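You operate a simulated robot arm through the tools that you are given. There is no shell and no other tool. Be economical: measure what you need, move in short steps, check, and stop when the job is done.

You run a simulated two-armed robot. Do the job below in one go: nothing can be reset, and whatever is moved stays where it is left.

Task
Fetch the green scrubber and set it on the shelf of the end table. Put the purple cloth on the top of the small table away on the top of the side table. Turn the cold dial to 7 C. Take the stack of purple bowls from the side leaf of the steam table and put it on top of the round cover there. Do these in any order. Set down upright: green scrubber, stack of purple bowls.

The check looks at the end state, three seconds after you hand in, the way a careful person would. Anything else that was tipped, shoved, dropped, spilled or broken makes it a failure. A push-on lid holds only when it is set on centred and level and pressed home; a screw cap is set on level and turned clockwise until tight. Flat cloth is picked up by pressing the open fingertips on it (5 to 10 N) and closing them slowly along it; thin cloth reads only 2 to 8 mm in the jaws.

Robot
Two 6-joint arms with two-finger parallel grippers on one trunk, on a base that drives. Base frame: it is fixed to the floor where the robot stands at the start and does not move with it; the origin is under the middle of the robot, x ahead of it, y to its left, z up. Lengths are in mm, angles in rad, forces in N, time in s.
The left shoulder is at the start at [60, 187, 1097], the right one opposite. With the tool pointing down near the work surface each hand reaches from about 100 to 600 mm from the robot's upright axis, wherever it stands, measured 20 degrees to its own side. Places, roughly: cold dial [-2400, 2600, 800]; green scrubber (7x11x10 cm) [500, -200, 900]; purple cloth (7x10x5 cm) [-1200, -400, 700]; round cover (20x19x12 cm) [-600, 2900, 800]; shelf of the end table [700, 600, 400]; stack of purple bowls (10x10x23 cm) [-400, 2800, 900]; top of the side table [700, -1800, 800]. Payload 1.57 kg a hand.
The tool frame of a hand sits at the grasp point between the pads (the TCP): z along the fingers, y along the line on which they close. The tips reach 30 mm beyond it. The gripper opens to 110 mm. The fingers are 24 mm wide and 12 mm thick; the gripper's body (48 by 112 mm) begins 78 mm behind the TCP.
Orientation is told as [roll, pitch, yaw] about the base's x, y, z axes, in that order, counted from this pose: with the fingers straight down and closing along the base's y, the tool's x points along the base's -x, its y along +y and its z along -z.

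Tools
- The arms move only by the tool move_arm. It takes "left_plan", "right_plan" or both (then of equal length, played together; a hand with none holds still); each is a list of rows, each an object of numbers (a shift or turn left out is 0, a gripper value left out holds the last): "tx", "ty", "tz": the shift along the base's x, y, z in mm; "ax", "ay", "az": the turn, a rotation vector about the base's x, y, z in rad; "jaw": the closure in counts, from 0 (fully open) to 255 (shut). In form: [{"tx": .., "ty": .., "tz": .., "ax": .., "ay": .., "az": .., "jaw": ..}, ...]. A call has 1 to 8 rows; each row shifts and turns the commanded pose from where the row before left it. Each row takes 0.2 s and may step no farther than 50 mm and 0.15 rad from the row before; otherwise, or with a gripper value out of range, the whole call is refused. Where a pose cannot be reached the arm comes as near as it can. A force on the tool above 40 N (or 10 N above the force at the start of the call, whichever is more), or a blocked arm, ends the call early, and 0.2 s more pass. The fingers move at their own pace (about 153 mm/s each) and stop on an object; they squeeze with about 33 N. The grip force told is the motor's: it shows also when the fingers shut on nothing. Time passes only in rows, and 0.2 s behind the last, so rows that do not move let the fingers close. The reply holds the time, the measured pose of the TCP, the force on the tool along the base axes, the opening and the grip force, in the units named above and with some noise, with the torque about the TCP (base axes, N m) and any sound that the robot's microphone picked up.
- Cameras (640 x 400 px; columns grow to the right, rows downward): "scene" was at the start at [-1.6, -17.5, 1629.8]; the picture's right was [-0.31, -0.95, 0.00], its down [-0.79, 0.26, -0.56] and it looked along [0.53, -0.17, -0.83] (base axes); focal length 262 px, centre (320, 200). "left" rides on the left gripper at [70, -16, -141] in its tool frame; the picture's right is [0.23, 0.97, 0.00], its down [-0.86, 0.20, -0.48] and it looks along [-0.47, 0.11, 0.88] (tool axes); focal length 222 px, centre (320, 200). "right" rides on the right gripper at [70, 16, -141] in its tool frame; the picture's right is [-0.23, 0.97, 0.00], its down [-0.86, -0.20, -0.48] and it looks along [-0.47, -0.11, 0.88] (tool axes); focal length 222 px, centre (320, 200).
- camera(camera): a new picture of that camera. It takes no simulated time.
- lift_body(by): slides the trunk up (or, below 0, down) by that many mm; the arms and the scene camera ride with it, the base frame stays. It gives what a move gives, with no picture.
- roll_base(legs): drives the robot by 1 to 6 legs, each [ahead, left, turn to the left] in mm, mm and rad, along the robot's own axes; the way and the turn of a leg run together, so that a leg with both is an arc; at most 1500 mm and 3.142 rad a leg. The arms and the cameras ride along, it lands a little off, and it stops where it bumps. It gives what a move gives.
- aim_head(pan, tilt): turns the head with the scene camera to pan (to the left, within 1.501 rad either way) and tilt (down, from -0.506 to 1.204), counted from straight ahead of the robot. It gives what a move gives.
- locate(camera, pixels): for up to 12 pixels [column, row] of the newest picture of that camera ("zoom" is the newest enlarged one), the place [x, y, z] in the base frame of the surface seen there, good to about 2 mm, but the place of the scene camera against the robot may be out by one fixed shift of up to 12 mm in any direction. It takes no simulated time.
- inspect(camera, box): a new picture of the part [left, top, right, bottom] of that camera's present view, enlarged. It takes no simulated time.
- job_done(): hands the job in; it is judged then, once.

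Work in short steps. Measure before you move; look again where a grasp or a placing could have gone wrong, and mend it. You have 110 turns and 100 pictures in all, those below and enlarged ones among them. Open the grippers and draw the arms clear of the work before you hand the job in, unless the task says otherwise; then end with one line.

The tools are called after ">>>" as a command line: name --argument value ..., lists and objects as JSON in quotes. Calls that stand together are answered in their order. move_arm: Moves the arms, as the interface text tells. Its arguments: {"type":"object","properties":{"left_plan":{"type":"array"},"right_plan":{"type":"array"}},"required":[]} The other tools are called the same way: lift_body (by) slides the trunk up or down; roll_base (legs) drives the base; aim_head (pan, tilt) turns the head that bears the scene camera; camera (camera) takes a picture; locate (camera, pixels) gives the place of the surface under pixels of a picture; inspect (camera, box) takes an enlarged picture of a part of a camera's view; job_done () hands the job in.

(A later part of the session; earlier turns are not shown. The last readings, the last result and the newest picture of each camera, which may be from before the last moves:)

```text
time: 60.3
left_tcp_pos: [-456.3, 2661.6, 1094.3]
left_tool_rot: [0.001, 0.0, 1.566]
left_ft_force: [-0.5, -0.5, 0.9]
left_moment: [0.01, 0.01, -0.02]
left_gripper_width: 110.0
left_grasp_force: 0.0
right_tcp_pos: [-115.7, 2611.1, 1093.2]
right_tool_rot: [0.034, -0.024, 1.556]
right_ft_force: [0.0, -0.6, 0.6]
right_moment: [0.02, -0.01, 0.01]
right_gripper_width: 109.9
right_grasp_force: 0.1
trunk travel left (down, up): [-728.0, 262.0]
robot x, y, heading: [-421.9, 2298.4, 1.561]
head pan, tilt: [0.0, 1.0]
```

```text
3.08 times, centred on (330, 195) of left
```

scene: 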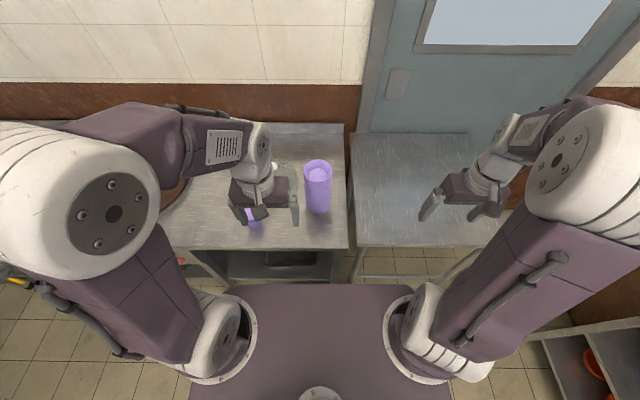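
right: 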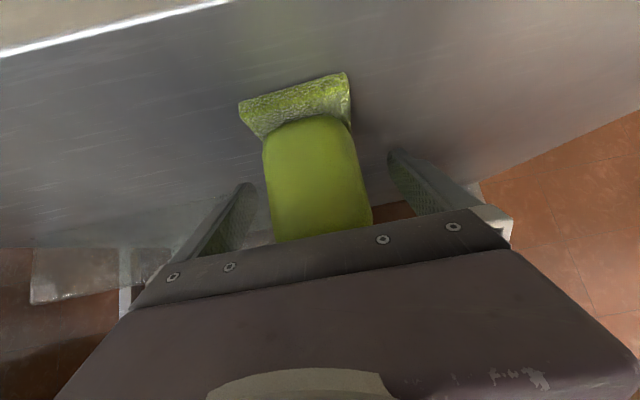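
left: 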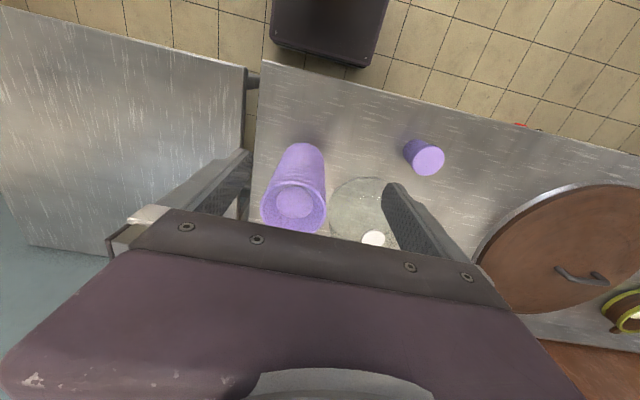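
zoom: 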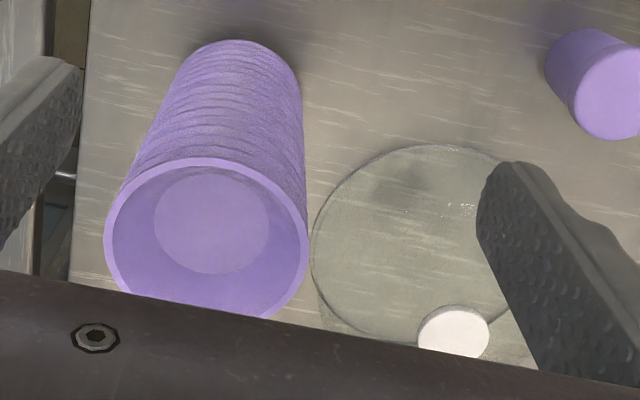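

Circle fit from the hand camera: stack centre (−441, 2760), top z 965, diameter ≈90. Knob ≈(−618, 2857, 860). I move over the stack, and check before descending.

>>> move_arm --left_plan '[{"tx": 15, "ty": 35}, {"ty": 35}, {"ty": 28}, {"tz": -30}, {}]'

>>> camera --camera "left"

>>> camera --camera "scene"

```text
time: 61.5
left_tcp_pos: [-439.9, 2760.4, 1066.6]
left_tool_rot: [0.0, 0.0, 1.566]
left_ft_force: [-0.1, 0.8, -0.8]
left_moment: [0.02, 0.0, -0.04]
left_gripper_width: 109.9
left_grasp_force: 0.0
right_tcp_pos: [-115.4, 2611.3, 1092.1]
right_tool_rot: [0.033, -0.024, 1.558]
right_ft_force: [0.5, 0.2, 0.1]
right_moment: [0.01, 0.02, 0.01]
right_gripper_width: 109.9
right_grasp_force: 0.0
trunk travel left (down, up): [-728.0, 262.0]
robot x, y, heading: [-426.2, 2293.1, 1.565]
head pan, tilt: [0.0, 1.0]
```

```text
71 pictures are left
```

left: 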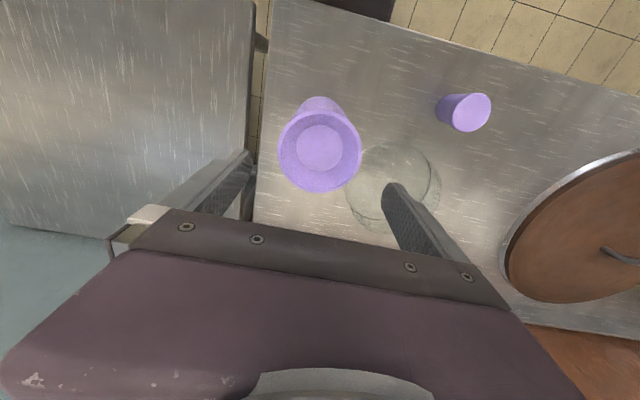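

```text
70 pictures are left
```

scene: 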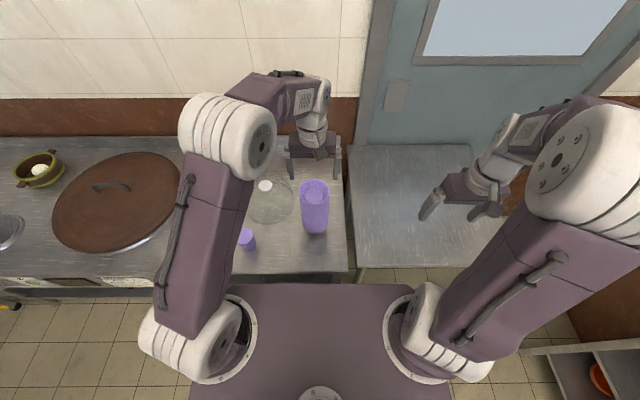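

Full rim now visible around (320,148). I re-measure rim extremes to fix the centre.

>>> locate --camera "left" --pixels '[[281, 150], [359, 150], [320, 188], [300, 117], [340, 117], [295, 180], [346, 180], [320, 113], [290, 125], [351, 125]]'

>>> inspect --camera "left" --box '[260, 90, 460, 215]'

```text
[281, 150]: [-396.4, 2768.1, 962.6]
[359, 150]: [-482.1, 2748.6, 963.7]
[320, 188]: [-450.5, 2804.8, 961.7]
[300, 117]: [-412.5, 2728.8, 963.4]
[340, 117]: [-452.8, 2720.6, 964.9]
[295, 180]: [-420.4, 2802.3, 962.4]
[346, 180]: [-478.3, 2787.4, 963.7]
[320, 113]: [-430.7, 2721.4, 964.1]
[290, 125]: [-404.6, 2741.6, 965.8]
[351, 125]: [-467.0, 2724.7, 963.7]
```

```text
3.20 times, centred on (360, 152) of left
```

zoom: 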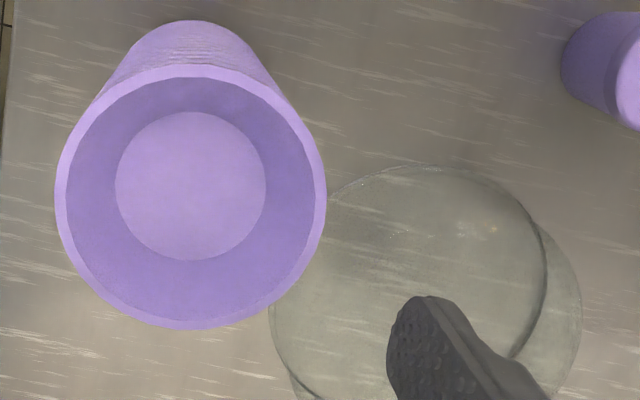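

Centre (−440.5, 2761): aligned within 1 mm. I descend to z≈905.

>>> move_arm --left_plan '[{"tz": -35, "ty": 1}, {"tz": -35}, {"tz": -35}, {"tz": -30}, {"tz": -26}, {}]'

>>> camera --camera "left"

```text
time: 62.9
left_tcp_pos: [-439.4, 2762.6, 903.0]
left_tool_rot: [0.0, -0.001, 1.564]
left_ft_force: [0.1, 0.5, -0.3]
left_moment: [0.0, 0.0, 0.0]
left_gripper_width: 109.8
left_grasp_force: 0.1
right_tcp_pos: [-114.3, 2611.2, 1094.0]
right_tool_rot: [0.034, -0.025, 1.557]
right_ft_force: [0.7, 1.0, 0.5]
right_moment: [-0.02, -0.01, -0.04]
right_gripper_width: 110.2
right_grasp_force: 0.0
trunk travel left (down, up): [-728.0, 262.0]
robot x, y, heading: [-423.3, 2295.5, 1.566]
head pan, tilt: [0.0, 1.0]
```

```text
68 pictures are left
```

left: 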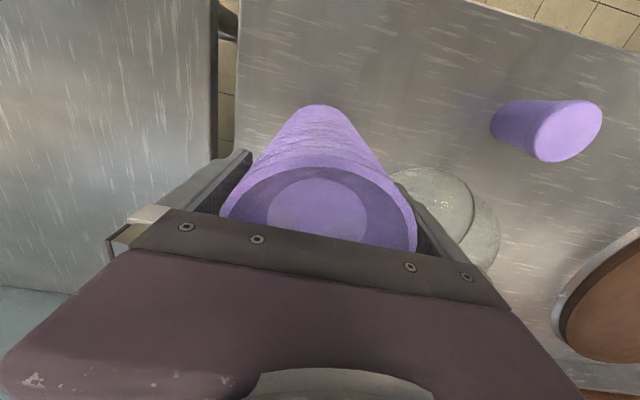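

The rim sits evenly between the fingers. I close gradually, then lift 10 mm to see whether the whole stack comes.

>>> move_arm --left_plan '[{"jaw": 25}, {"jaw": 40}, {"jaw": 60}, {"jaw": 120}, {"jaw": 255}, {}]'

>>> move_arm --left_plan '[{"tz": 5}, {"tz": 7}, {}]'

>>> camera --camera "left"

>>> inspect --camera "scene" --box '[230, 120, 370, 260]'

```text
time: 64.3
left_tcp_pos: [-440.4, 2762.4, 905.2]
left_tool_rot: [0.0, 0.0, 1.566]
left_ft_force: [2.4, 0.3, 0.1]
left_moment: [0.29, -0.5, -0.13]
left_gripper_width: 95.2
left_grasp_force: 32.9
right_tcp_pos: [-113.7, 2612.9, 1092.6]
right_tool_rot: [0.035, -0.023, 1.557]
right_ft_force: [0.2, 0.9, 0.6]
right_moment: [-0.01, 0.0, -0.04]
right_gripper_width: 109.9
right_grasp_force: 0.0
trunk travel left (down, up): [-728.0, 262.0]
robot x, y, heading: [-422.8, 2297.6, 1.564]
head pan, tilt: [0.0, 1.0]
```

```text
time: 65.1
left_tcp_pos: [-441.3, 2762.2, 916.2]
left_tool_rot: [0.0, 0.001, 1.566]
left_ft_force: [0.1, 0.6, -12.7]
left_moment: [-0.02, -0.04, 0.0]
left_gripper_width: 95.3
left_grasp_force: 33.2
right_tcp_pos: [-114.8, 2612.4, 1092.1]
right_tool_rot: [0.033, -0.023, 1.557]
right_ft_force: [-0.3, -0.1, 0.3]
right_moment: [0.02, 0.0, 0.04]
right_gripper_width: 110.2
right_grasp_force: 0.0
trunk travel left (down, up): [-728.0, 262.0]
robot x, y, heading: [-423.3, 2295.2, 1.563]
head pan, tilt: [0.0, 1.0]
```

```text
67 pictures are left
```

left: 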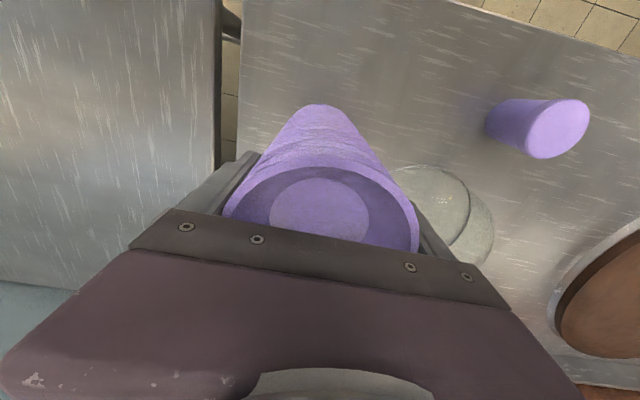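

```text
2.86 times, centred on (300, 190) of scene
```

zoom: 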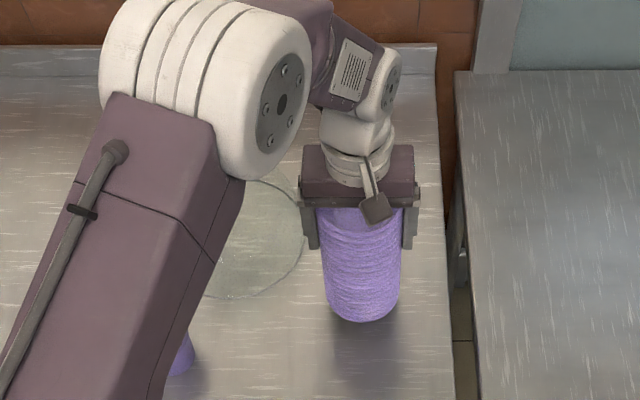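

Whole stack comes up (12.7 N ≈ 1.3 kg, level). I raise it 140 mm straight, pull back 100 mm to see the knob past it, and re-measure.

>>> move_arm --left_plan '[{"tz": 30}, {"tz": 35}, {"tz": 40}, {"tz": 40}, {"ty": -35}, {"ty": -35}, {"ty": -30}, {}]'

>>> camera --camera "left"

>>> camera --camera "scene"

```text
time: 66.9
left_tcp_pos: [-441.5, 2661.1, 1061.3]
left_tool_rot: [-0.001, 0.002, 1.566]
left_ft_force: [0.3, -0.1, -11.7]
left_moment: [-0.02, -0.03, -0.02]
left_gripper_width: 94.7
left_grasp_force: 33.3
right_tcp_pos: [-114.4, 2614.0, 1091.8]
right_tool_rot: [0.033, -0.022, 1.558]
right_ft_force: [-0.2, -0.4, -0.4]
right_moment: [0.0, -0.03, 0.03]
right_gripper_width: 110.0
right_grasp_force: 0.0
trunk travel left (down, up): [-728.0, 262.0]
robot x, y, heading: [-423.2, 2294.3, 1.565]
head pan, tilt: [0.0, 1.0]
```

```text
65 pictures are left
```

left: 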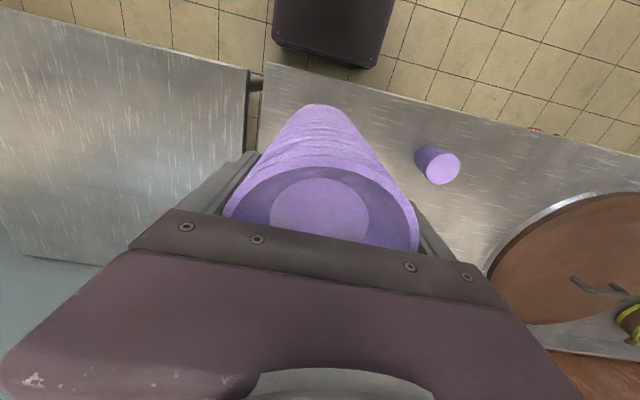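

```text
64 pictures are left
```

scene: 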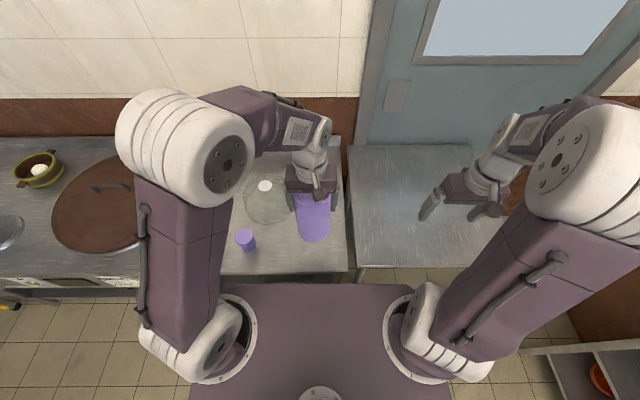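

Scene shows the knob at (265,186). I measure it there and use the purple cup, visible in both cameras, to cancel the scene offset.

>>> inspect --camera "scene" --box '[220, 160, 300, 260]'

>>> inspect --camera "left" --box '[400, 130, 480, 200]'

```text
4.00 times, centred on (260, 210) of scene
```

zoom: 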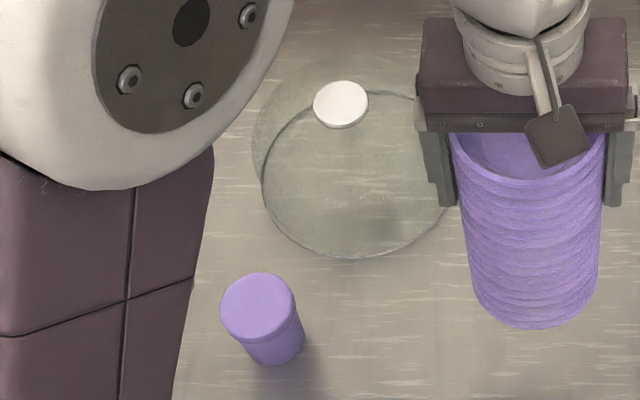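

```text
5.71 times, centred on (440, 165) of left
```

zoom: 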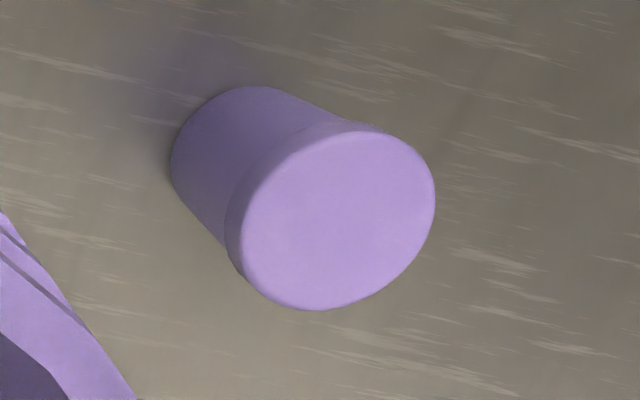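

Compute the same points: knob extremes in scene, cup top in both.

>>> locate --camera "scene" --pixels '[[265, 186], [259, 186], [271.5, 186], [265, 181], [265, 191.5], [244.5, 236.3], [236, 234], [253, 236], [246, 229], [243, 244]]'

>>> locate --camera "left" --pixels '[[442.7, 168.5], [429, 175], [456, 162], [435, 179], [449, 155]]'

```text
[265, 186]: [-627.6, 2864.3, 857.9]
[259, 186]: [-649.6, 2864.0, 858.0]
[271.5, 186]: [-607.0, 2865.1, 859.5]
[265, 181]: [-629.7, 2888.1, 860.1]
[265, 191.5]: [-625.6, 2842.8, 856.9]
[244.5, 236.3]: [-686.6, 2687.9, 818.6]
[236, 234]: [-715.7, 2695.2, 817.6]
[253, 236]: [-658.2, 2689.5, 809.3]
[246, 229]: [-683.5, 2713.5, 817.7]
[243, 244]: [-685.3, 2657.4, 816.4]
```

```text
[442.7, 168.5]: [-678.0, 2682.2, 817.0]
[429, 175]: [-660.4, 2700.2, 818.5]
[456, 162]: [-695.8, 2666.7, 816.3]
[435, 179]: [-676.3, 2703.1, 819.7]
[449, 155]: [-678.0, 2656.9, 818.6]
```

Consistent: knob centre ≈(−619, 2858), top z 859.5; stack bottom is 164 below TCP. I move the base 50 mm ahead for reach, then carry the stack over the knob at height.

>>> roll_base --legs '[[50, 0, 0]]'

>>> move_arm --left_plan '[{"tx": -30, "ty": 22}, {"tx": -30, "ty": 22}, {"tx": -30, "ty": 22}, {"tx": -30, "ty": 22}, {"tx": -30, "ty": 22}, {"tx": -20, "ty": 22}, {}]'

```text
time: 67.8
left_tcp_pos: [-442.2, 2705.3, 1065.6]
left_tool_rot: [0.0, -0.003, 1.564]
left_ft_force: [-0.5, -1.0, -11.5]
left_moment: [0.0, 0.02, -0.01]
left_gripper_width: 95.3
left_grasp_force: 33.2
right_tcp_pos: [-114.5, 2655.5, 1094.1]
right_tool_rot: [0.034, -0.03, 1.557]
right_ft_force: [-0.2, -1.0, -0.1]
right_moment: [0.04, 0.01, -0.02]
right_gripper_width: 110.2
right_grasp_force: 0.1
trunk travel left (down, up): [-728.0, 262.0]
robot x, y, heading: [-425.4, 2345.8, 1.567]
head pan, tilt: [0.0, 1.0]
```

```text
time: 69.4
left_tcp_pos: [-611.4, 2842.5, 1062.4]
left_tool_rot: [-0.001, 0.001, 1.568]
left_ft_force: [0.2, -0.3, -11.0]
left_moment: [-0.03, 0.0, 0.03]
left_gripper_width: 94.9
left_grasp_force: 32.9
right_tcp_pos: [-114.2, 2661.6, 1093.0]
right_tool_rot: [0.034, -0.022, 1.556]
right_ft_force: [0.1, -0.8, -0.2]
right_moment: [0.0, 0.0, 0.03]
right_gripper_width: 110.0
right_grasp_force: 0.2
trunk travel left (down, up): [-728.0, 262.0]
robot x, y, heading: [-422.6, 2344.9, 1.567]
head pan, tilt: [0.0, 1.0]
```

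Fine alignment to (−619, 2859.5) and lower to about 6 mm above the knob, then look.

>>> move_arm --left_plan '[{"tx": -7.6, "ty": 17}, {}, {"tz": -16}, {"tz": -15}, {}]'

>>> inspect --camera "scene" --box '[210, 120, 330, 240]'

>>> camera --camera "right"

```text
time: 70.6
left_tcp_pos: [-618.8, 2859.6, 1032.6]
left_tool_rot: [0.001, 0.002, 1.567]
left_ft_force: [0.1, 0.1, -11.8]
left_moment: [-0.01, 0.02, 0.02]
left_gripper_width: 95.2
left_grasp_force: 33.6
right_tcp_pos: [-114.5, 2661.4, 1093.8]
right_tool_rot: [0.034, -0.023, 1.556]
right_ft_force: [0.0, 0.0, -0.6]
right_moment: [0.02, 0.02, 0.05]
right_gripper_width: 110.1
right_grasp_force: 0.1
trunk travel left (down, up): [-728.0, 262.0]
robot x, y, heading: [-423.6, 2349.6, 1.566]
head pan, tilt: [0.0, 1.0]
```

```text
3.33 times, centred on (270, 180) of scene
```

zoom: 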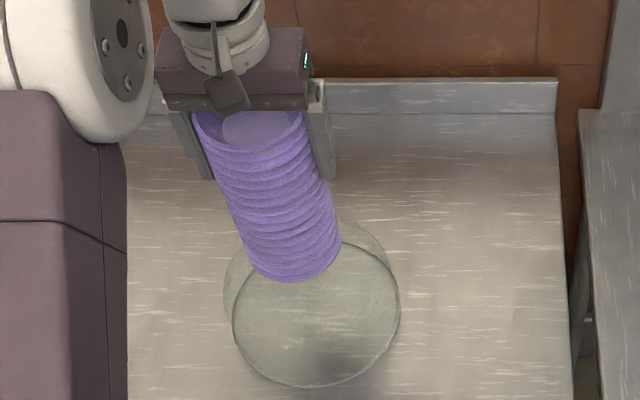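

```text
60 pictures are left
```

right: 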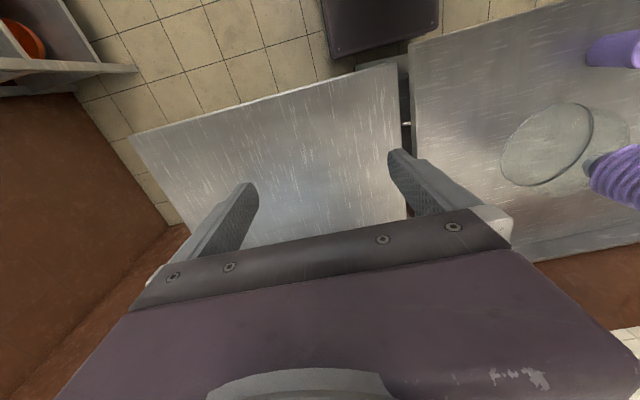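

The right camera sees the stack's foot near the knob at (595,165); I enlarge it.

>>> inspect --camera "right" --box '[560, 130, 640, 210]'

```text
5.00 times, centred on (600, 170) of right
```

zoom: 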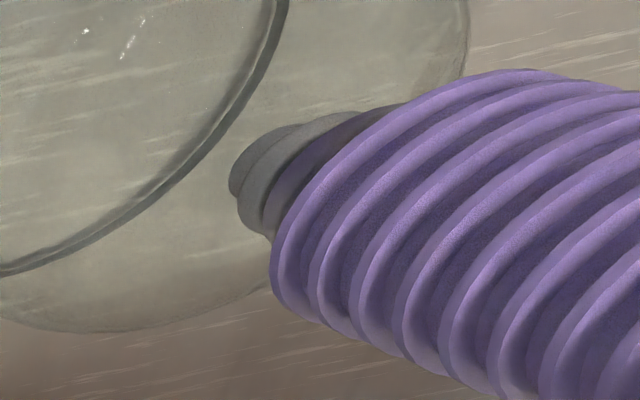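

Foot and knob are in line. I lower in 2 mm rows watching force (weight ≈ −12 N now).

>>> move_arm --left_plan '[{"tz": -2}, {"tz": -2}, {"tz": -2}, {}]'

>>> move_arm --left_plan '[{"tz": -1.5}, {}]'

```text
time: 71.6
left_tcp_pos: [-618.3, 2859.1, 1025.9]
left_tool_rot: [-0.002, -0.002, 1.565]
left_ft_force: [0.1, -0.5, -3.3]
left_moment: [0.09, 0.17, 0.01]
left_gripper_width: 94.9
left_grasp_force: 33.4
right_tcp_pos: [-114.3, 2661.1, 1093.5]
right_tool_rot: [0.032, -0.021, 1.556]
right_ft_force: [-0.1, -0.5, 0.2]
right_moment: [0.02, 0.0, 0.0]
right_gripper_width: 109.9
right_grasp_force: 0.1
trunk travel left (down, up): [-728.0, 262.0]
robot x, y, heading: [-422.8, 2345.0, 1.57]
head pan, tilt: [0.0, 1.0]
```

```text
time: 72.2
left_tcp_pos: [-619.0, 2859.7, 1025.8]
left_tool_rot: [0.002, -0.004, 1.566]
left_ft_force: [-2.0, 2.0, 12.3]
left_moment: [0.14, 0.29, -0.03]
left_gripper_width: 95.1
left_grasp_force: 33.1
right_tcp_pos: [-114.4, 2660.1, 1093.4]
right_tool_rot: [0.033, -0.024, 1.557]
right_ft_force: [-0.6, 0.2, -0.4]
right_moment: [-0.01, -0.04, 0.01]
right_gripper_width: 109.8
right_grasp_force: 0.1
trunk travel left (down, up): [-728.0, 262.0]
robot x, y, heading: [-422.7, 2342.1, 1.563]
head pan, tilt: [0.0, 1.0]
```

Contact with a bit too much press (12 N up plus weight); I ease up slightly so the knob carries only the stack, then check the picture.

>>> move_arm --left_plan '[{"tz": 1.2}, {}]'

>>> inspect --camera "right" --box '[560, 120, 640, 210]'

```text
time: 72.8
left_tcp_pos: [-618.1, 2859.4, 1025.9]
left_tool_rot: [0.002, -0.001, 1.567]
left_ft_force: [-2.1, 1.8, 6.7]
left_moment: [0.52, 0.21, -0.04]
left_gripper_width: 95.1
left_grasp_force: 33.3
right_tcp_pos: [-113.9, 2661.0, 1093.7]
right_tool_rot: [0.034, -0.025, 1.558]
right_ft_force: [1.0, 0.0, -0.1]
right_moment: [0.03, 0.03, 0.01]
right_gripper_width: 110.1
right_grasp_force: 0.0
trunk travel left (down, up): [-728.0, 262.0]
robot x, y, heading: [-421.3, 2345.3, 1.57]
head pan, tilt: [0.0, 1.0]
```

```text
4.44 times, centred on (600, 165) of right
```

zoom: 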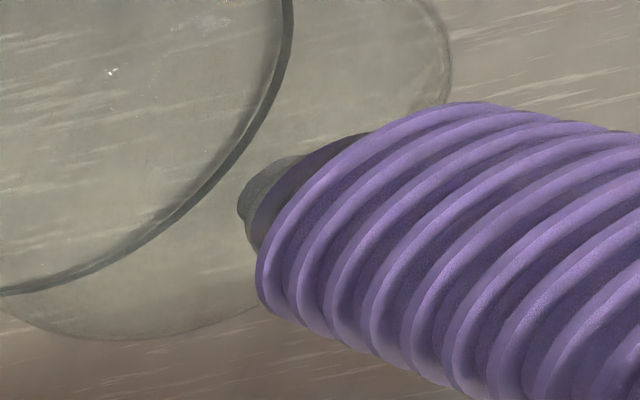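

Foot sits on the knob, alignment good. I ease a touch more, then open the fingers slowly.

>>> move_arm --left_plan '[{"tz": 0.8}, {}]'

>>> move_arm --left_plan '[{"jaw": 30}, {"jaw": 22}, {"jaw": 12}, {"jaw": 0}, {}]'

>>> camera --camera "left"

>>> inspect --camera "right" --box '[560, 120, 640, 210]'

```text
time: 73.4
left_tcp_pos: [-618.6, 2859.4, 1025.6]
left_tool_rot: [0.001, 0.001, 1.565]
left_ft_force: [0.9, 3.5, -0.2]
left_moment: [0.79, -0.25, -0.02]
left_gripper_width: 95.0
left_grasp_force: 33.4
right_tcp_pos: [-113.2, 2662.5, 1093.9]
right_tool_rot: [0.032, -0.023, 1.558]
right_ft_force: [-0.1, 0.1, 0.4]
right_moment: [-0.02, -0.01, 0.0]
right_gripper_width: 110.2
right_grasp_force: 0.0
trunk travel left (down, up): [-728.0, 262.0]
robot x, y, heading: [-423.6, 2344.0, 1.567]
head pan, tilt: [0.0, 1.0]
```

```text
time: 74.6
left_tcp_pos: [-619.4, 2859.8, 1025.9]
left_tool_rot: [-0.001, 0.002, 1.565]
left_ft_force: [-0.6, -0.8, -0.8]
left_moment: [0.02, 0.01, 0.0]
left_gripper_width: 109.8
left_grasp_force: 0.1
right_tcp_pos: [-113.8, 2660.7, 1092.7]
right_tool_rot: [0.033, -0.023, 1.556]
right_ft_force: [0.0, -0.7, 0.1]
right_moment: [-0.03, 0.0, 0.01]
right_gripper_width: 109.8
right_grasp_force: 0.1
trunk travel left (down, up): [-728.0, 262.0]
robot x, y, heading: [-424.0, 2344.8, 1.563]
head pan, tilt: [0.0, 1.0]
```

```text
57 pictures are left
```

left: 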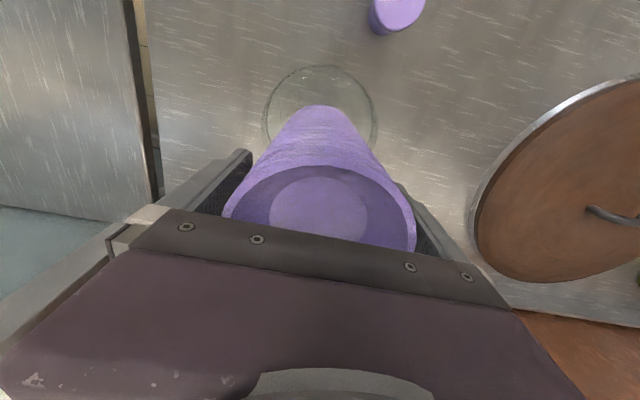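

```text
4.44 times, centred on (600, 165) of right
```

zoom: 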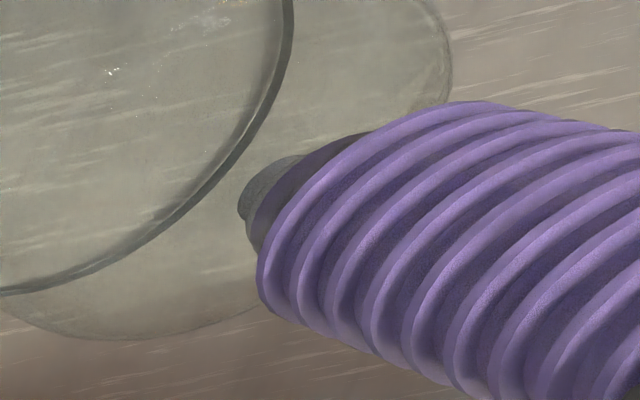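

The stack stands free and straight between the open fingers. I raise the trunk to lift the hand off straight up, then look.

>>> lift_body --by 150

>>> camera --camera "left"

>>> camera --camera "scene"

```text
time: 76.4
left_tcp_pos: [-619.4, 2858.5, 1176.9]
left_tool_rot: [0.0, 0.001, 1.566]
left_ft_force: [0.4, -0.2, 0.1]
left_moment: [0.01, -0.03, 0.0]
left_gripper_width: 110.0
left_grasp_force: 0.0
right_tcp_pos: [-114.3, 2661.2, 1242.9]
right_tool_rot: [0.032, -0.023, 1.556]
right_ft_force: [0.4, 0.0, 0.4]
right_moment: [-0.02, 0.0, 0.01]
right_gripper_width: 109.9
right_grasp_force: 0.2
trunk travel left (down, up): [-878.0, 112.0]
robot x, y, heading: [-422.3, 2342.5, 1.562]
head pan, tilt: [0.0, 1.0]
```

```text
55 pictures are left
```

left: 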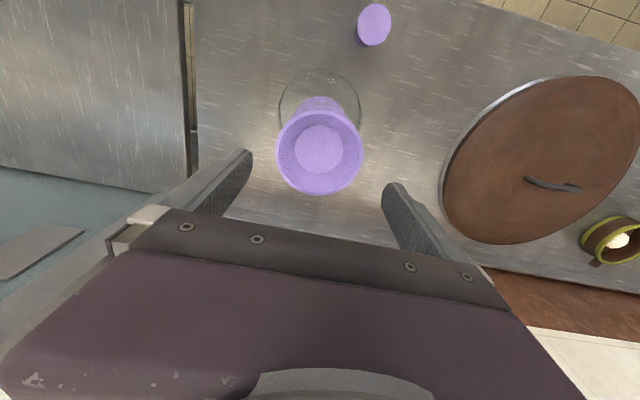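

```text
54 pictures are left
```

scene: 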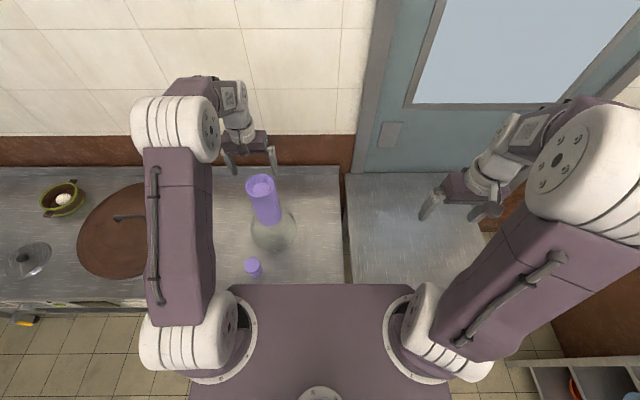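

The stack stands steady on the knob. I back off and look left toward the cold dial.

>>> roll_base --legs '[[-500, 0, 0]]'

>>> aim_head --pan 0.9 --tilt 0.45

>>> camera --camera "scene"

```text
time: 79.4
left_tcp_pos: [-623.6, 2352.4, 1176.0]
left_tool_rot: [0.001, 0.001, 1.575]
left_ft_force: [0.3, 0.2, -0.3]
left_moment: [0.02, 0.0, 0.0]
left_gripper_width: 110.0
left_grasp_force: 0.0
right_tcp_pos: [-117.2, 2160.0, 1241.0]
right_tool_rot: [0.033, -0.024, 1.564]
right_ft_force: [-0.3, 0.1, -0.3]
right_moment: [0.0, -0.03, 0.01]
right_gripper_width: 110.4
right_grasp_force: 0.0
trunk travel left (down, up): [-878.0, 112.0]
robot x, y, heading: [-423.9, 1838.5, 1.577]
head pan, tilt: [0.0, 1.0]
```

```text
time: 80.6
left_tcp_pos: [-624.5, 2351.8, 1176.1]
left_tool_rot: [0.0, 0.002, 1.574]
left_ft_force: [0.2, -0.9, 0.2]
left_moment: [-0.01, -0.01, 0.02]
left_gripper_width: 110.2
left_grasp_force: 0.1
right_tcp_pos: [-117.3, 2158.5, 1242.7]
right_tool_rot: [0.033, -0.024, 1.566]
right_ft_force: [0.4, -0.2, 0.2]
right_moment: [-0.01, 0.0, 0.03]
right_gripper_width: 110.0
right_grasp_force: 0.1
trunk travel left (down, up): [-878.0, 112.0]
robot x, y, heading: [-426.0, 1836.7, 1.574]
head pan, tilt: [0.901, 0.45]
```

```text
53 pictures are left
```

scene: 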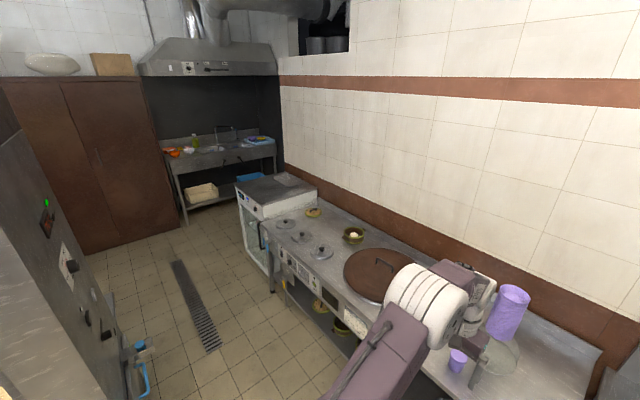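

The white cold unit with knobs is at about (265,205), beyond the steam table. I measure its face and the machine at left for clearance.

>>> locate --camera "scene" --pixels '[[250, 205], [245, 200], [262, 212], [245, 240], [150, 350], [100, 330], [75, 260], [120, 260], [290, 260], [205, 310]]'

>>> inspect --camera "scene" --box '[225, 160, 345, 310]'

```text
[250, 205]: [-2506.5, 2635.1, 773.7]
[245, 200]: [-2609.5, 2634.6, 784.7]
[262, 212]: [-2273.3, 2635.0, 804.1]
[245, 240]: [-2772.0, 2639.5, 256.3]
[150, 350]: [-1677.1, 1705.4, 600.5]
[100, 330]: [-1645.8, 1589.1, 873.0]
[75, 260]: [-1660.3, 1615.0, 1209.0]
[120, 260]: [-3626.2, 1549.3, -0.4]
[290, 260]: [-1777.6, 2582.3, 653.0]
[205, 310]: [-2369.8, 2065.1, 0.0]
```

```text
2.67 times, centred on (285, 235) of scene
```

zoom: 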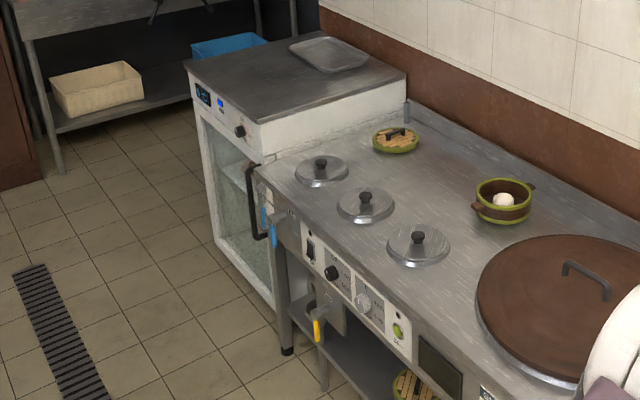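

The dial is on the cold unit's front face (y≈2635) near x −2400, z 790; corridor between the oven corner (y≈1705) and the steam table is wide enough. I drive along it sideways with hands high.

>>> roll_base --legs '[[180, 300, 0], [0, 750, 0], [0, 730, 0]]'

>>> aim_head --pan 0.25 --tilt 0.8

>>> camera --camera "scene"

```text
time: 90.1
left_tcp_pos: [-2407.0, 2513.7, 1175.9]
left_tool_rot: [0.003, 0.001, 1.581]
left_ft_force: [-0.6, 0.6, -0.5]
left_moment: [0.01, 0.02, -0.02]
left_gripper_width: 109.8
left_grasp_force: 0.0
right_tcp_pos: [-1897.3, 2323.3, 1242.5]
right_tool_rot: [0.034, -0.023, 1.576]
right_ft_force: [0.8, 0.9, -0.3]
right_moment: [0.02, -0.01, 0.01]
right_gripper_width: 110.1
right_grasp_force: 0.1
trunk travel left (down, up): [-878.0, 112.0]
robot x, y, heading: [-2206.9, 2001.7, 1.582]
head pan, tilt: [0.901, 0.45]
```

```text
time: 91.1
left_tcp_pos: [-2407.7, 2513.2, 1175.6]
left_tool_rot: [0.001, 0.003, 1.581]
left_ft_force: [0.1, -0.4, 0.7]
left_moment: [-0.01, 0.03, 0.03]
left_gripper_width: 110.1
left_grasp_force: 0.1
right_tcp_pos: [-1899.3, 2323.4, 1242.8]
right_tool_rot: [0.034, -0.025, 1.574]
right_ft_force: [-0.7, -0.4, -0.7]
right_moment: [-0.02, 0.02, 0.01]
right_gripper_width: 109.8
right_grasp_force: 0.0
trunk travel left (down, up): [-878.0, 112.0]
robot x, y, heading: [-2202.4, 1999.9, 1.586]
head pan, tilt: [0.25, 0.799]
```

```text
51 pictures are left
```

scene: 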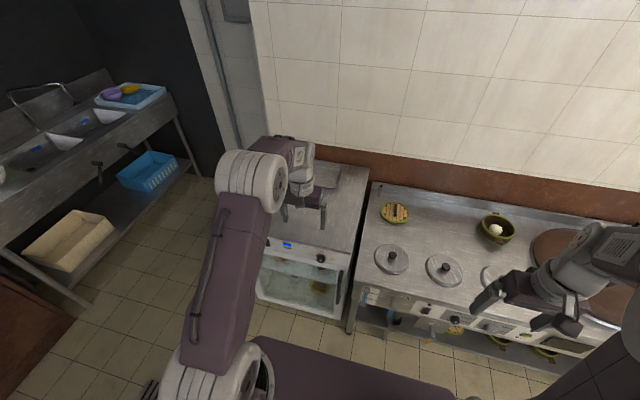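

The dial is at (320,258) on the front face. I enlarge and measure it.

>>> inspect --camera "scene" --box '[265, 235, 345, 285]'

>>> locate --camera "scene" --pixels '[[320, 258], [320, 262], [310, 258], [335, 262], [287, 245], [300, 300], [345, 285], [320, 240]]'

```text
8.00 times, centred on (305, 260) of scene
```

zoom: 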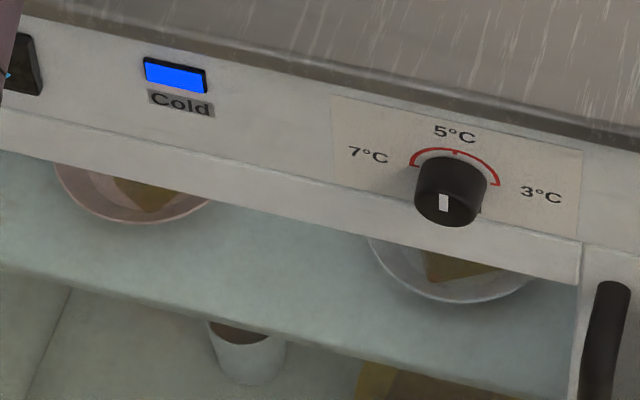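

```text
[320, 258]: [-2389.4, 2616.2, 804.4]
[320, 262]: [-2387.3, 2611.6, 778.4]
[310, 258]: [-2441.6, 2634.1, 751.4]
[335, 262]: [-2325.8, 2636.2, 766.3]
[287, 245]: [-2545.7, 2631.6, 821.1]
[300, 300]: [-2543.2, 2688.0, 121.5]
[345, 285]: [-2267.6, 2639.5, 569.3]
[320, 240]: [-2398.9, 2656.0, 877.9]
```

I need a frontal view; I rotate the left hand to point forward (+y) so its camera faces the dial, well above everything first.

>>> move_arm --left_plan '[{"ax": 0.15}, {"ax": 0.15}, {"ax": 0.15}, {"ax": 0.15}, {"ax": 0.15}, {"ax": 0.15}, {"ax": 0.15}, {"ax": 0.15}]'

```text
time: 92.9
left_tcp_pos: [-2415.3, 2544.3, 1208.8]
left_tool_rot: [-0.005, -1.114, 1.595]
left_ft_force: [1.1, -0.5, 0.6]
left_moment: [-0.05, 0.04, -0.01]
left_gripper_width: 110.0
left_grasp_force: 0.0
left hand out of reach, approached as far as the arm can: row 4, 8
right_tcp_pos: [-1900.1, 2323.2, 1243.5]
right_tool_rot: [0.032, -0.022, 1.575]
right_ft_force: [0.6, 0.0, 0.7]
right_moment: [-0.02, 0.0, 0.01]
right_gripper_width: 110.0
right_grasp_force: 0.0
trunk travel left (down, up): [-878.0, 112.0]
robot x, y, heading: [-2203.8, 2002.5, 1.579]
head pan, tilt: [0.25, 0.799]
```

Pitch −1.11 reached. I back 220 mm, lower the trunk so the hand faces the dial, and finish the rotation.

>>> roll_base --legs '[[-220, 0, 0]]'

>>> lift_body --by -380

>>> move_arm --left_plan '[{"ax": 0.1, "ty": 20, "tz": -10}, {"ax": 0.12, "ty": 20, "tz": -10}, {"ax": 0.12, "ty": 20, "tz": -10}, {"ax": 0.1, "ty": 20, "tz": -10}, {}]'

>>> camera --camera "left"

```text
time: 94.6
left_tcp_pos: [-2413.0, 2329.8, 1208.5]
left_tool_rot: [-0.002, -1.112, 1.599]
left_ft_force: [0.0, 0.6, 0.0]
left_moment: [-0.01, 0.01, 0.0]
left_gripper_width: 109.9
left_grasp_force: 0.0
right_tcp_pos: [-1896.6, 2108.0, 1241.6]
right_tool_rot: [0.034, -0.02, 1.576]
right_ft_force: [0.3, 0.2, 0.0]
right_moment: [-0.04, -0.01, 0.02]
right_gripper_width: 109.9
right_grasp_force: 0.2
trunk travel left (down, up): [-878.0, 112.0]
robot x, y, heading: [-2198.6, 1784.3, 1.587]
head pan, tilt: [0.25, 0.799]
```

```text
time: 98.2
left_tcp_pos: [-2412.5, 2326.0, 829.7]
left_tool_rot: [-0.004, -1.114, 1.599]
left_ft_force: [0.8, -0.1, -0.1]
left_moment: [-0.02, -0.05, 0.04]
left_gripper_width: 109.9
left_grasp_force: 0.0
right_tcp_pos: [-1898.2, 2105.1, 862.1]
right_tool_rot: [0.034, -0.024, 1.574]
right_ft_force: [0.4, -0.5, 0.0]
right_moment: [-0.03, -0.02, 0.01]
right_gripper_width: 110.0
right_grasp_force: 0.0
trunk travel left (down, up): [-498.0, 492.0]
robot x, y, heading: [-2200.2, 1786.1, 1.581]
head pan, tilt: [0.25, 0.799]
```

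```text
time: 99.4
left_tcp_pos: [-2418.3, 2523.0, 865.7]
left_tool_rot: [-0.555, -1.55, 2.149]
left_ft_force: [0.1, 0.3, 0.5]
left_moment: [-0.02, 0.01, 0.02]
left_gripper_width: 110.2
left_grasp_force: 0.1
left hand out of reach, approached as far as the arm can: row 1, 2, 3, 4
right_tcp_pos: [-1896.6, 2105.0, 862.0]
right_tool_rot: [0.033, -0.025, 1.574]
right_ft_force: [-0.4, -0.4, 0.8]
right_moment: [0.03, 0.01, 0.01]
right_gripper_width: 110.0
right_grasp_force: 0.0
trunk travel left (down, up): [-498.0, 492.0]
robot x, y, heading: [-2201.7, 1787.0, 1.583]
head pan, tilt: [0.25, 0.799]
```

```text
49 pictures are left
```

left: 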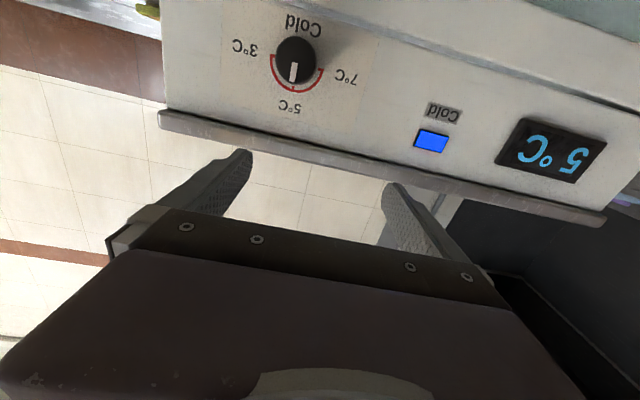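

The dial points at 5 °C and the display reads 5 °C; 7 °C is counter-clockwise seen from the front. I zoom and measure the dial with the hand camera.

>>> inspect --camera "left" --box '[220, 5, 380, 120]'

>>> locate --camera "left" --pixels '[[296, 60], [292, 75], [278, 60], [315, 60], [297, 40], [270, 72], [322, 72], [240, 80], [350, 60], [300, 112]]'

```text
3.48 times, centred on (300, 62) of left
```

zoom: 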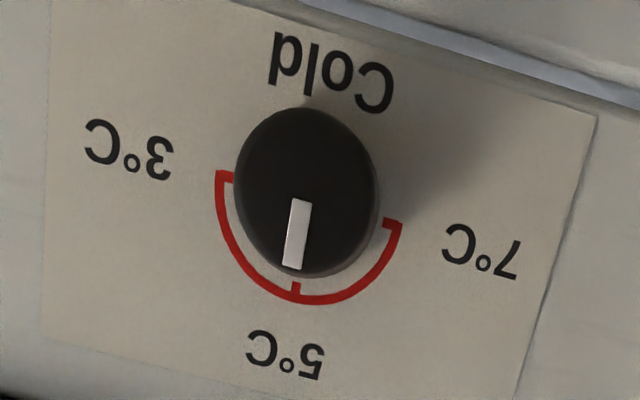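

```text
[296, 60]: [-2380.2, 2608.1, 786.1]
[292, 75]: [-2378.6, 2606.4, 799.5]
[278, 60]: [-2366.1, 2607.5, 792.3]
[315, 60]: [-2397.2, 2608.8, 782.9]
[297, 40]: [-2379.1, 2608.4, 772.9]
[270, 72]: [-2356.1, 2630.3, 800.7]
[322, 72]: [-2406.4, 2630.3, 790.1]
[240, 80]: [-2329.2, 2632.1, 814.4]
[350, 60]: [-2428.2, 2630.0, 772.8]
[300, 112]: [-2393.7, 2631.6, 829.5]
```

Knob centre ≈(−2381, 786.5), face y 2607, panel y 2631, Ø≈36 mm. I lower the trunk 79 mm and shift sideways to centre on it.

>>> lift_body --by -79

>>> move_arm --left_plan '[{"tx": 18}, {"tx": 18}, {}]'

>>> camera --camera "left"

```text
time: 100.6
left_tcp_pos: [-2419.3, 2523.6, 786.4]
left_tool_rot: [-0.532, -1.547, 2.123]
left_ft_force: [0.0, 0.5, -0.1]
left_moment: [-0.02, -0.02, 0.0]
left_gripper_width: 110.1
left_grasp_force: 0.0
right_tcp_pos: [-1897.0, 2104.8, 785.4]
right_tool_rot: [0.033, -0.025, 1.573]
right_ft_force: [-0.2, -0.1, 0.0]
right_moment: [0.0, -0.01, 0.0]
right_gripper_width: 110.1
right_grasp_force: 0.1
trunk travel left (down, up): [-419.0, 571.0]
robot x, y, heading: [-2202.0, 1784.8, 1.584]
head pan, tilt: [0.25, 0.799]
```

```text
time: 101.4
left_tcp_pos: [-2382.9, 2524.0, 788.4]
left_tool_rot: [-0.498, -1.546, 2.09]
left_ft_force: [-0.4, 0.2, 1.0]
left_moment: [0.02, -0.02, -0.01]
left_gripper_width: 109.9
left_grasp_force: 0.0
right_tcp_pos: [-1896.2, 2105.3, 783.8]
right_tool_rot: [0.032, -0.025, 1.577]
right_ft_force: [0.2, 0.9, 1.0]
right_moment: [0.0, 0.02, -0.04]
right_gripper_width: 109.9
right_grasp_force: 0.0
trunk travel left (down, up): [-419.0, 571.0]
robot x, y, heading: [-2199.1, 1782.7, 1.586]
head pan, tilt: [0.25, 0.799]
```

```text
47 pictures are left
```

left: 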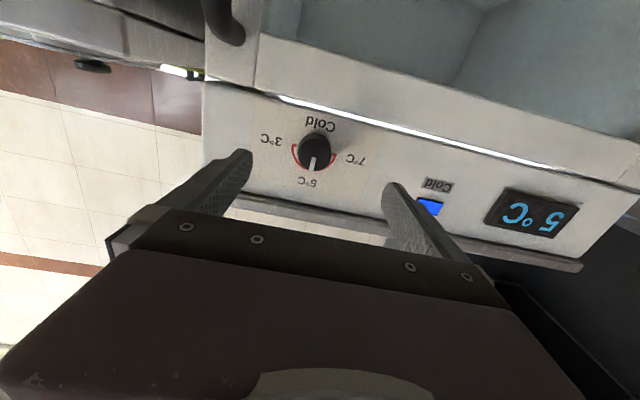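

Well centred. I pre-rotate the wrist +0.75 about the tool axis so that the 90° turn fits within its range.

>>> move_arm --left_plan '[{"ay": 0.15}, {"ay": 0.15}, {"ay": 0.15}, {"ay": 0.15}, {"ay": 0.15}, {}]'

>>> camera --camera "left"

```text
time: 102.8
left_tcp_pos: [-2383.2, 2529.9, 790.0]
left_tool_rot: [1.565, -0.831, 0.034]
left_ft_force: [0.5, -0.7, 0.0]
left_moment: [-0.03, 0.03, 0.02]
left_gripper_width: 110.1
left_grasp_force: 0.0
left hand out of reach, approached as far as the arm can: row 3
right_tcp_pos: [-1896.1, 2105.4, 783.4]
right_tool_rot: [0.032, -0.026, 1.573]
right_ft_force: [-0.4, 0.4, -0.3]
right_moment: [0.0, 0.02, -0.02]
right_gripper_width: 110.0
right_grasp_force: 0.0
trunk travel left (down, up): [-419.0, 571.0]
robot x, y, heading: [-2198.9, 1780.2, 1.579]
head pan, tilt: [0.25, 0.799]
```

```text
46 pictures are left
```

left: 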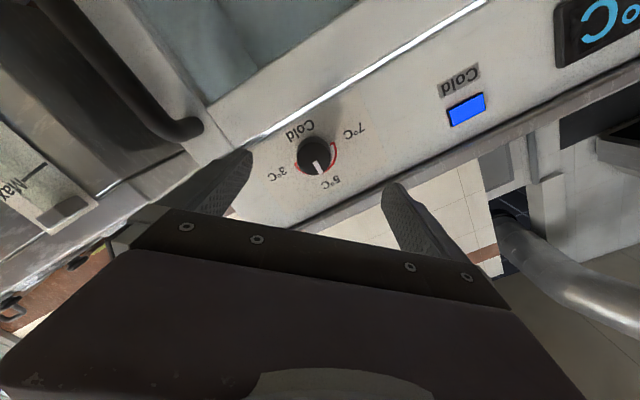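

Rotation worked. I re-measure the knob centre from here before advancing.

>>> inspect --camera "left" --box '[270, 110, 370, 200]'

>>> locate --camera "left" --pixels '[[313, 154], [300, 157], [327, 151], [316, 139], [312, 168], [318, 168]]'

```text
4.44 times, centred on (320, 155) of left
```

zoom: 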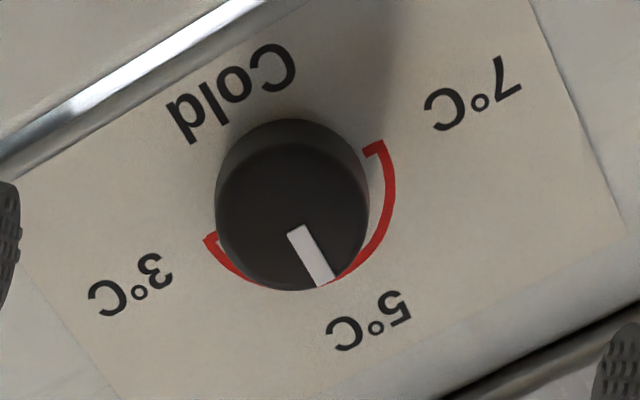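

```text
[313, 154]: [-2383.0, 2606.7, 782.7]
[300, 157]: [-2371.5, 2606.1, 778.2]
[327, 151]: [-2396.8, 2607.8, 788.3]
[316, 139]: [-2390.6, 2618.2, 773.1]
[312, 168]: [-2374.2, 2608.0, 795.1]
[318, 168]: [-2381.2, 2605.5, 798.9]
```

Centre confirmed (−2381, 786.5). I correct and advance to TCP y≈2594 (tips 7 mm short of the panel).

>>> move_arm --left_plan '[{"tx": 2.5, "tz": -3.5, "ty": 10}, {"ty": 15}, {"ty": 15}, {"ty": 14}, {"ty": 9}, {}]'

>>> camera --camera "left"

```text
time: 104.2
left_tcp_pos: [-2381.4, 2589.2, 784.3]
left_tool_rot: [1.571, -0.832, 0.029]
left_ft_force: [0.0, 0.3, -0.5]
left_moment: [0.0, 0.01, -0.02]
left_gripper_width: 110.1
left_grasp_force: 0.0
right_tcp_pos: [-1897.9, 2105.1, 784.6]
right_tool_rot: [0.033, -0.025, 1.574]
right_ft_force: [-0.2, 0.1, -1.0]
right_moment: [0.01, 0.0, 0.01]
right_gripper_width: 110.1
right_grasp_force: 0.0
trunk travel left (down, up): [-419.0, 571.0]
robot x, y, heading: [-2200.4, 1783.9, 1.582]
head pan, tilt: [0.25, 0.799]
```

```text
44 pictures are left
```

left: 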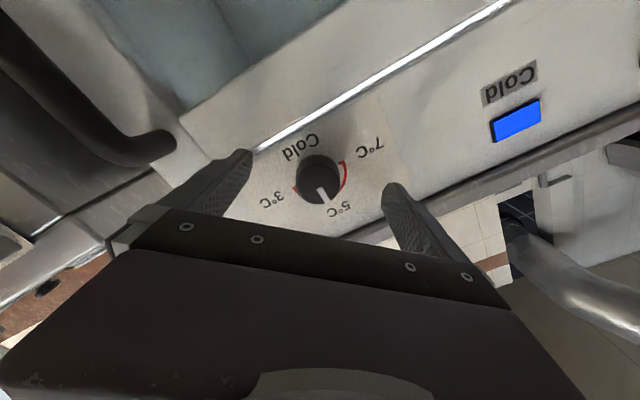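

Nearly there; small correction, then close on the knob.

>>> move_arm --left_plan '[{"tz": 2, "ty": 4}, {"jaw": 120}, {"jaw": 160}, {"jaw": 200}, {"jaw": 255}, {}]'

```text
time: 105.6
left_tcp_pos: [-2377.7, 2593.4, 785.4]
left_tool_rot: [1.565, -0.832, 0.03]
left_ft_force: [4.9, -4.3, -5.6]
left_moment: [0.12, -0.03, -0.55]
left_gripper_width: 36.6
left_grasp_force: 43.3
right_tcp_pos: [-1897.0, 2106.0, 782.9]
right_tool_rot: [0.035, -0.025, 1.575]
right_ft_force: [0.4, -0.1, -0.5]
right_moment: [0.01, 0.03, -0.01]
right_gripper_width: 110.0
right_grasp_force: 0.0
trunk travel left (down, up): [-419.0, 571.0]
robot x, y, heading: [-2200.6, 1785.6, 1.583]
head pan, tilt: [0.25, 0.799]
```

Gripped at 36.6 mm. I turn counter-clockwise (−y axis) 0.6 rad and check.

>>> move_arm --left_plan '[{"ay": -0.1}, {"ay": -0.1}, {"ay": -0.1}, {"ay": -0.1}, {"ay": -0.1}, {"ay": -0.1}, {}]'

>>> camera --camera "left"

```text
time: 107.2
left_tcp_pos: [-2378.3, 2593.3, 785.5]
left_tool_rot: [1.432, -1.43, 0.16]
left_ft_force: [12.2, -14.5, -9.8]
left_moment: [-0.36, -0.01, -0.45]
left_gripper_width: 36.2
left_grasp_force: 42.8
right_tcp_pos: [-1896.3, 2105.2, 783.0]
right_tool_rot: [0.034, -0.024, 1.575]
right_ft_force: [0.3, -0.5, 0.6]
right_moment: [-0.02, -0.03, 0.0]
right_gripper_width: 110.1
right_grasp_force: 0.0
trunk travel left (down, up): [-419.0, 571.0]
robot x, y, heading: [-2202.7, 1786.2, 1.581]
head pan, tilt: [0.25, 0.799]
```

```text
43 pictures are left
```

left: 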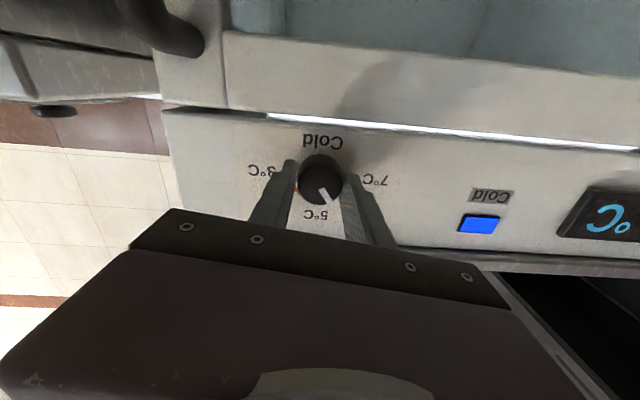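

The marker is turning toward 7. I continue 0.7 rad more.

>>> move_arm --left_plan '[{"ay": -0.1}, {"ay": -0.1}, {"ay": -0.1}, {"ay": -0.1}, {"ay": -0.1}, {"ay": -0.1}, {"ay": -0.1}, {}]'

>>> camera --camera "left"

```text
time: 109.0
left_tcp_pos: [-2378.1, 2594.6, 788.2]
left_tool_rot: [-1.516, -1.007, 3.102]
left_ft_force: [12.9, -15.6, -13.1]
left_moment: [-0.12, 0.01, -0.2]
left_gripper_width: 36.5
left_grasp_force: 42.9
right_tcp_pos: [-1895.2, 2106.4, 782.5]
right_tool_rot: [0.036, -0.023, 1.575]
right_ft_force: [0.1, 0.0, 0.2]
right_moment: [-0.01, 0.03, 0.01]
right_gripper_width: 110.0
right_grasp_force: 0.0
trunk travel left (down, up): [-419.0, 571.0]
robot x, y, heading: [-2202.1, 1784.8, 1.585]
head pan, tilt: [0.25, 0.799]
```

```text
42 pictures are left
```

left: 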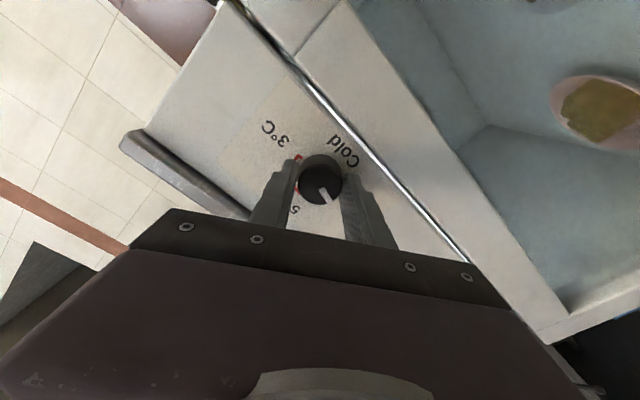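

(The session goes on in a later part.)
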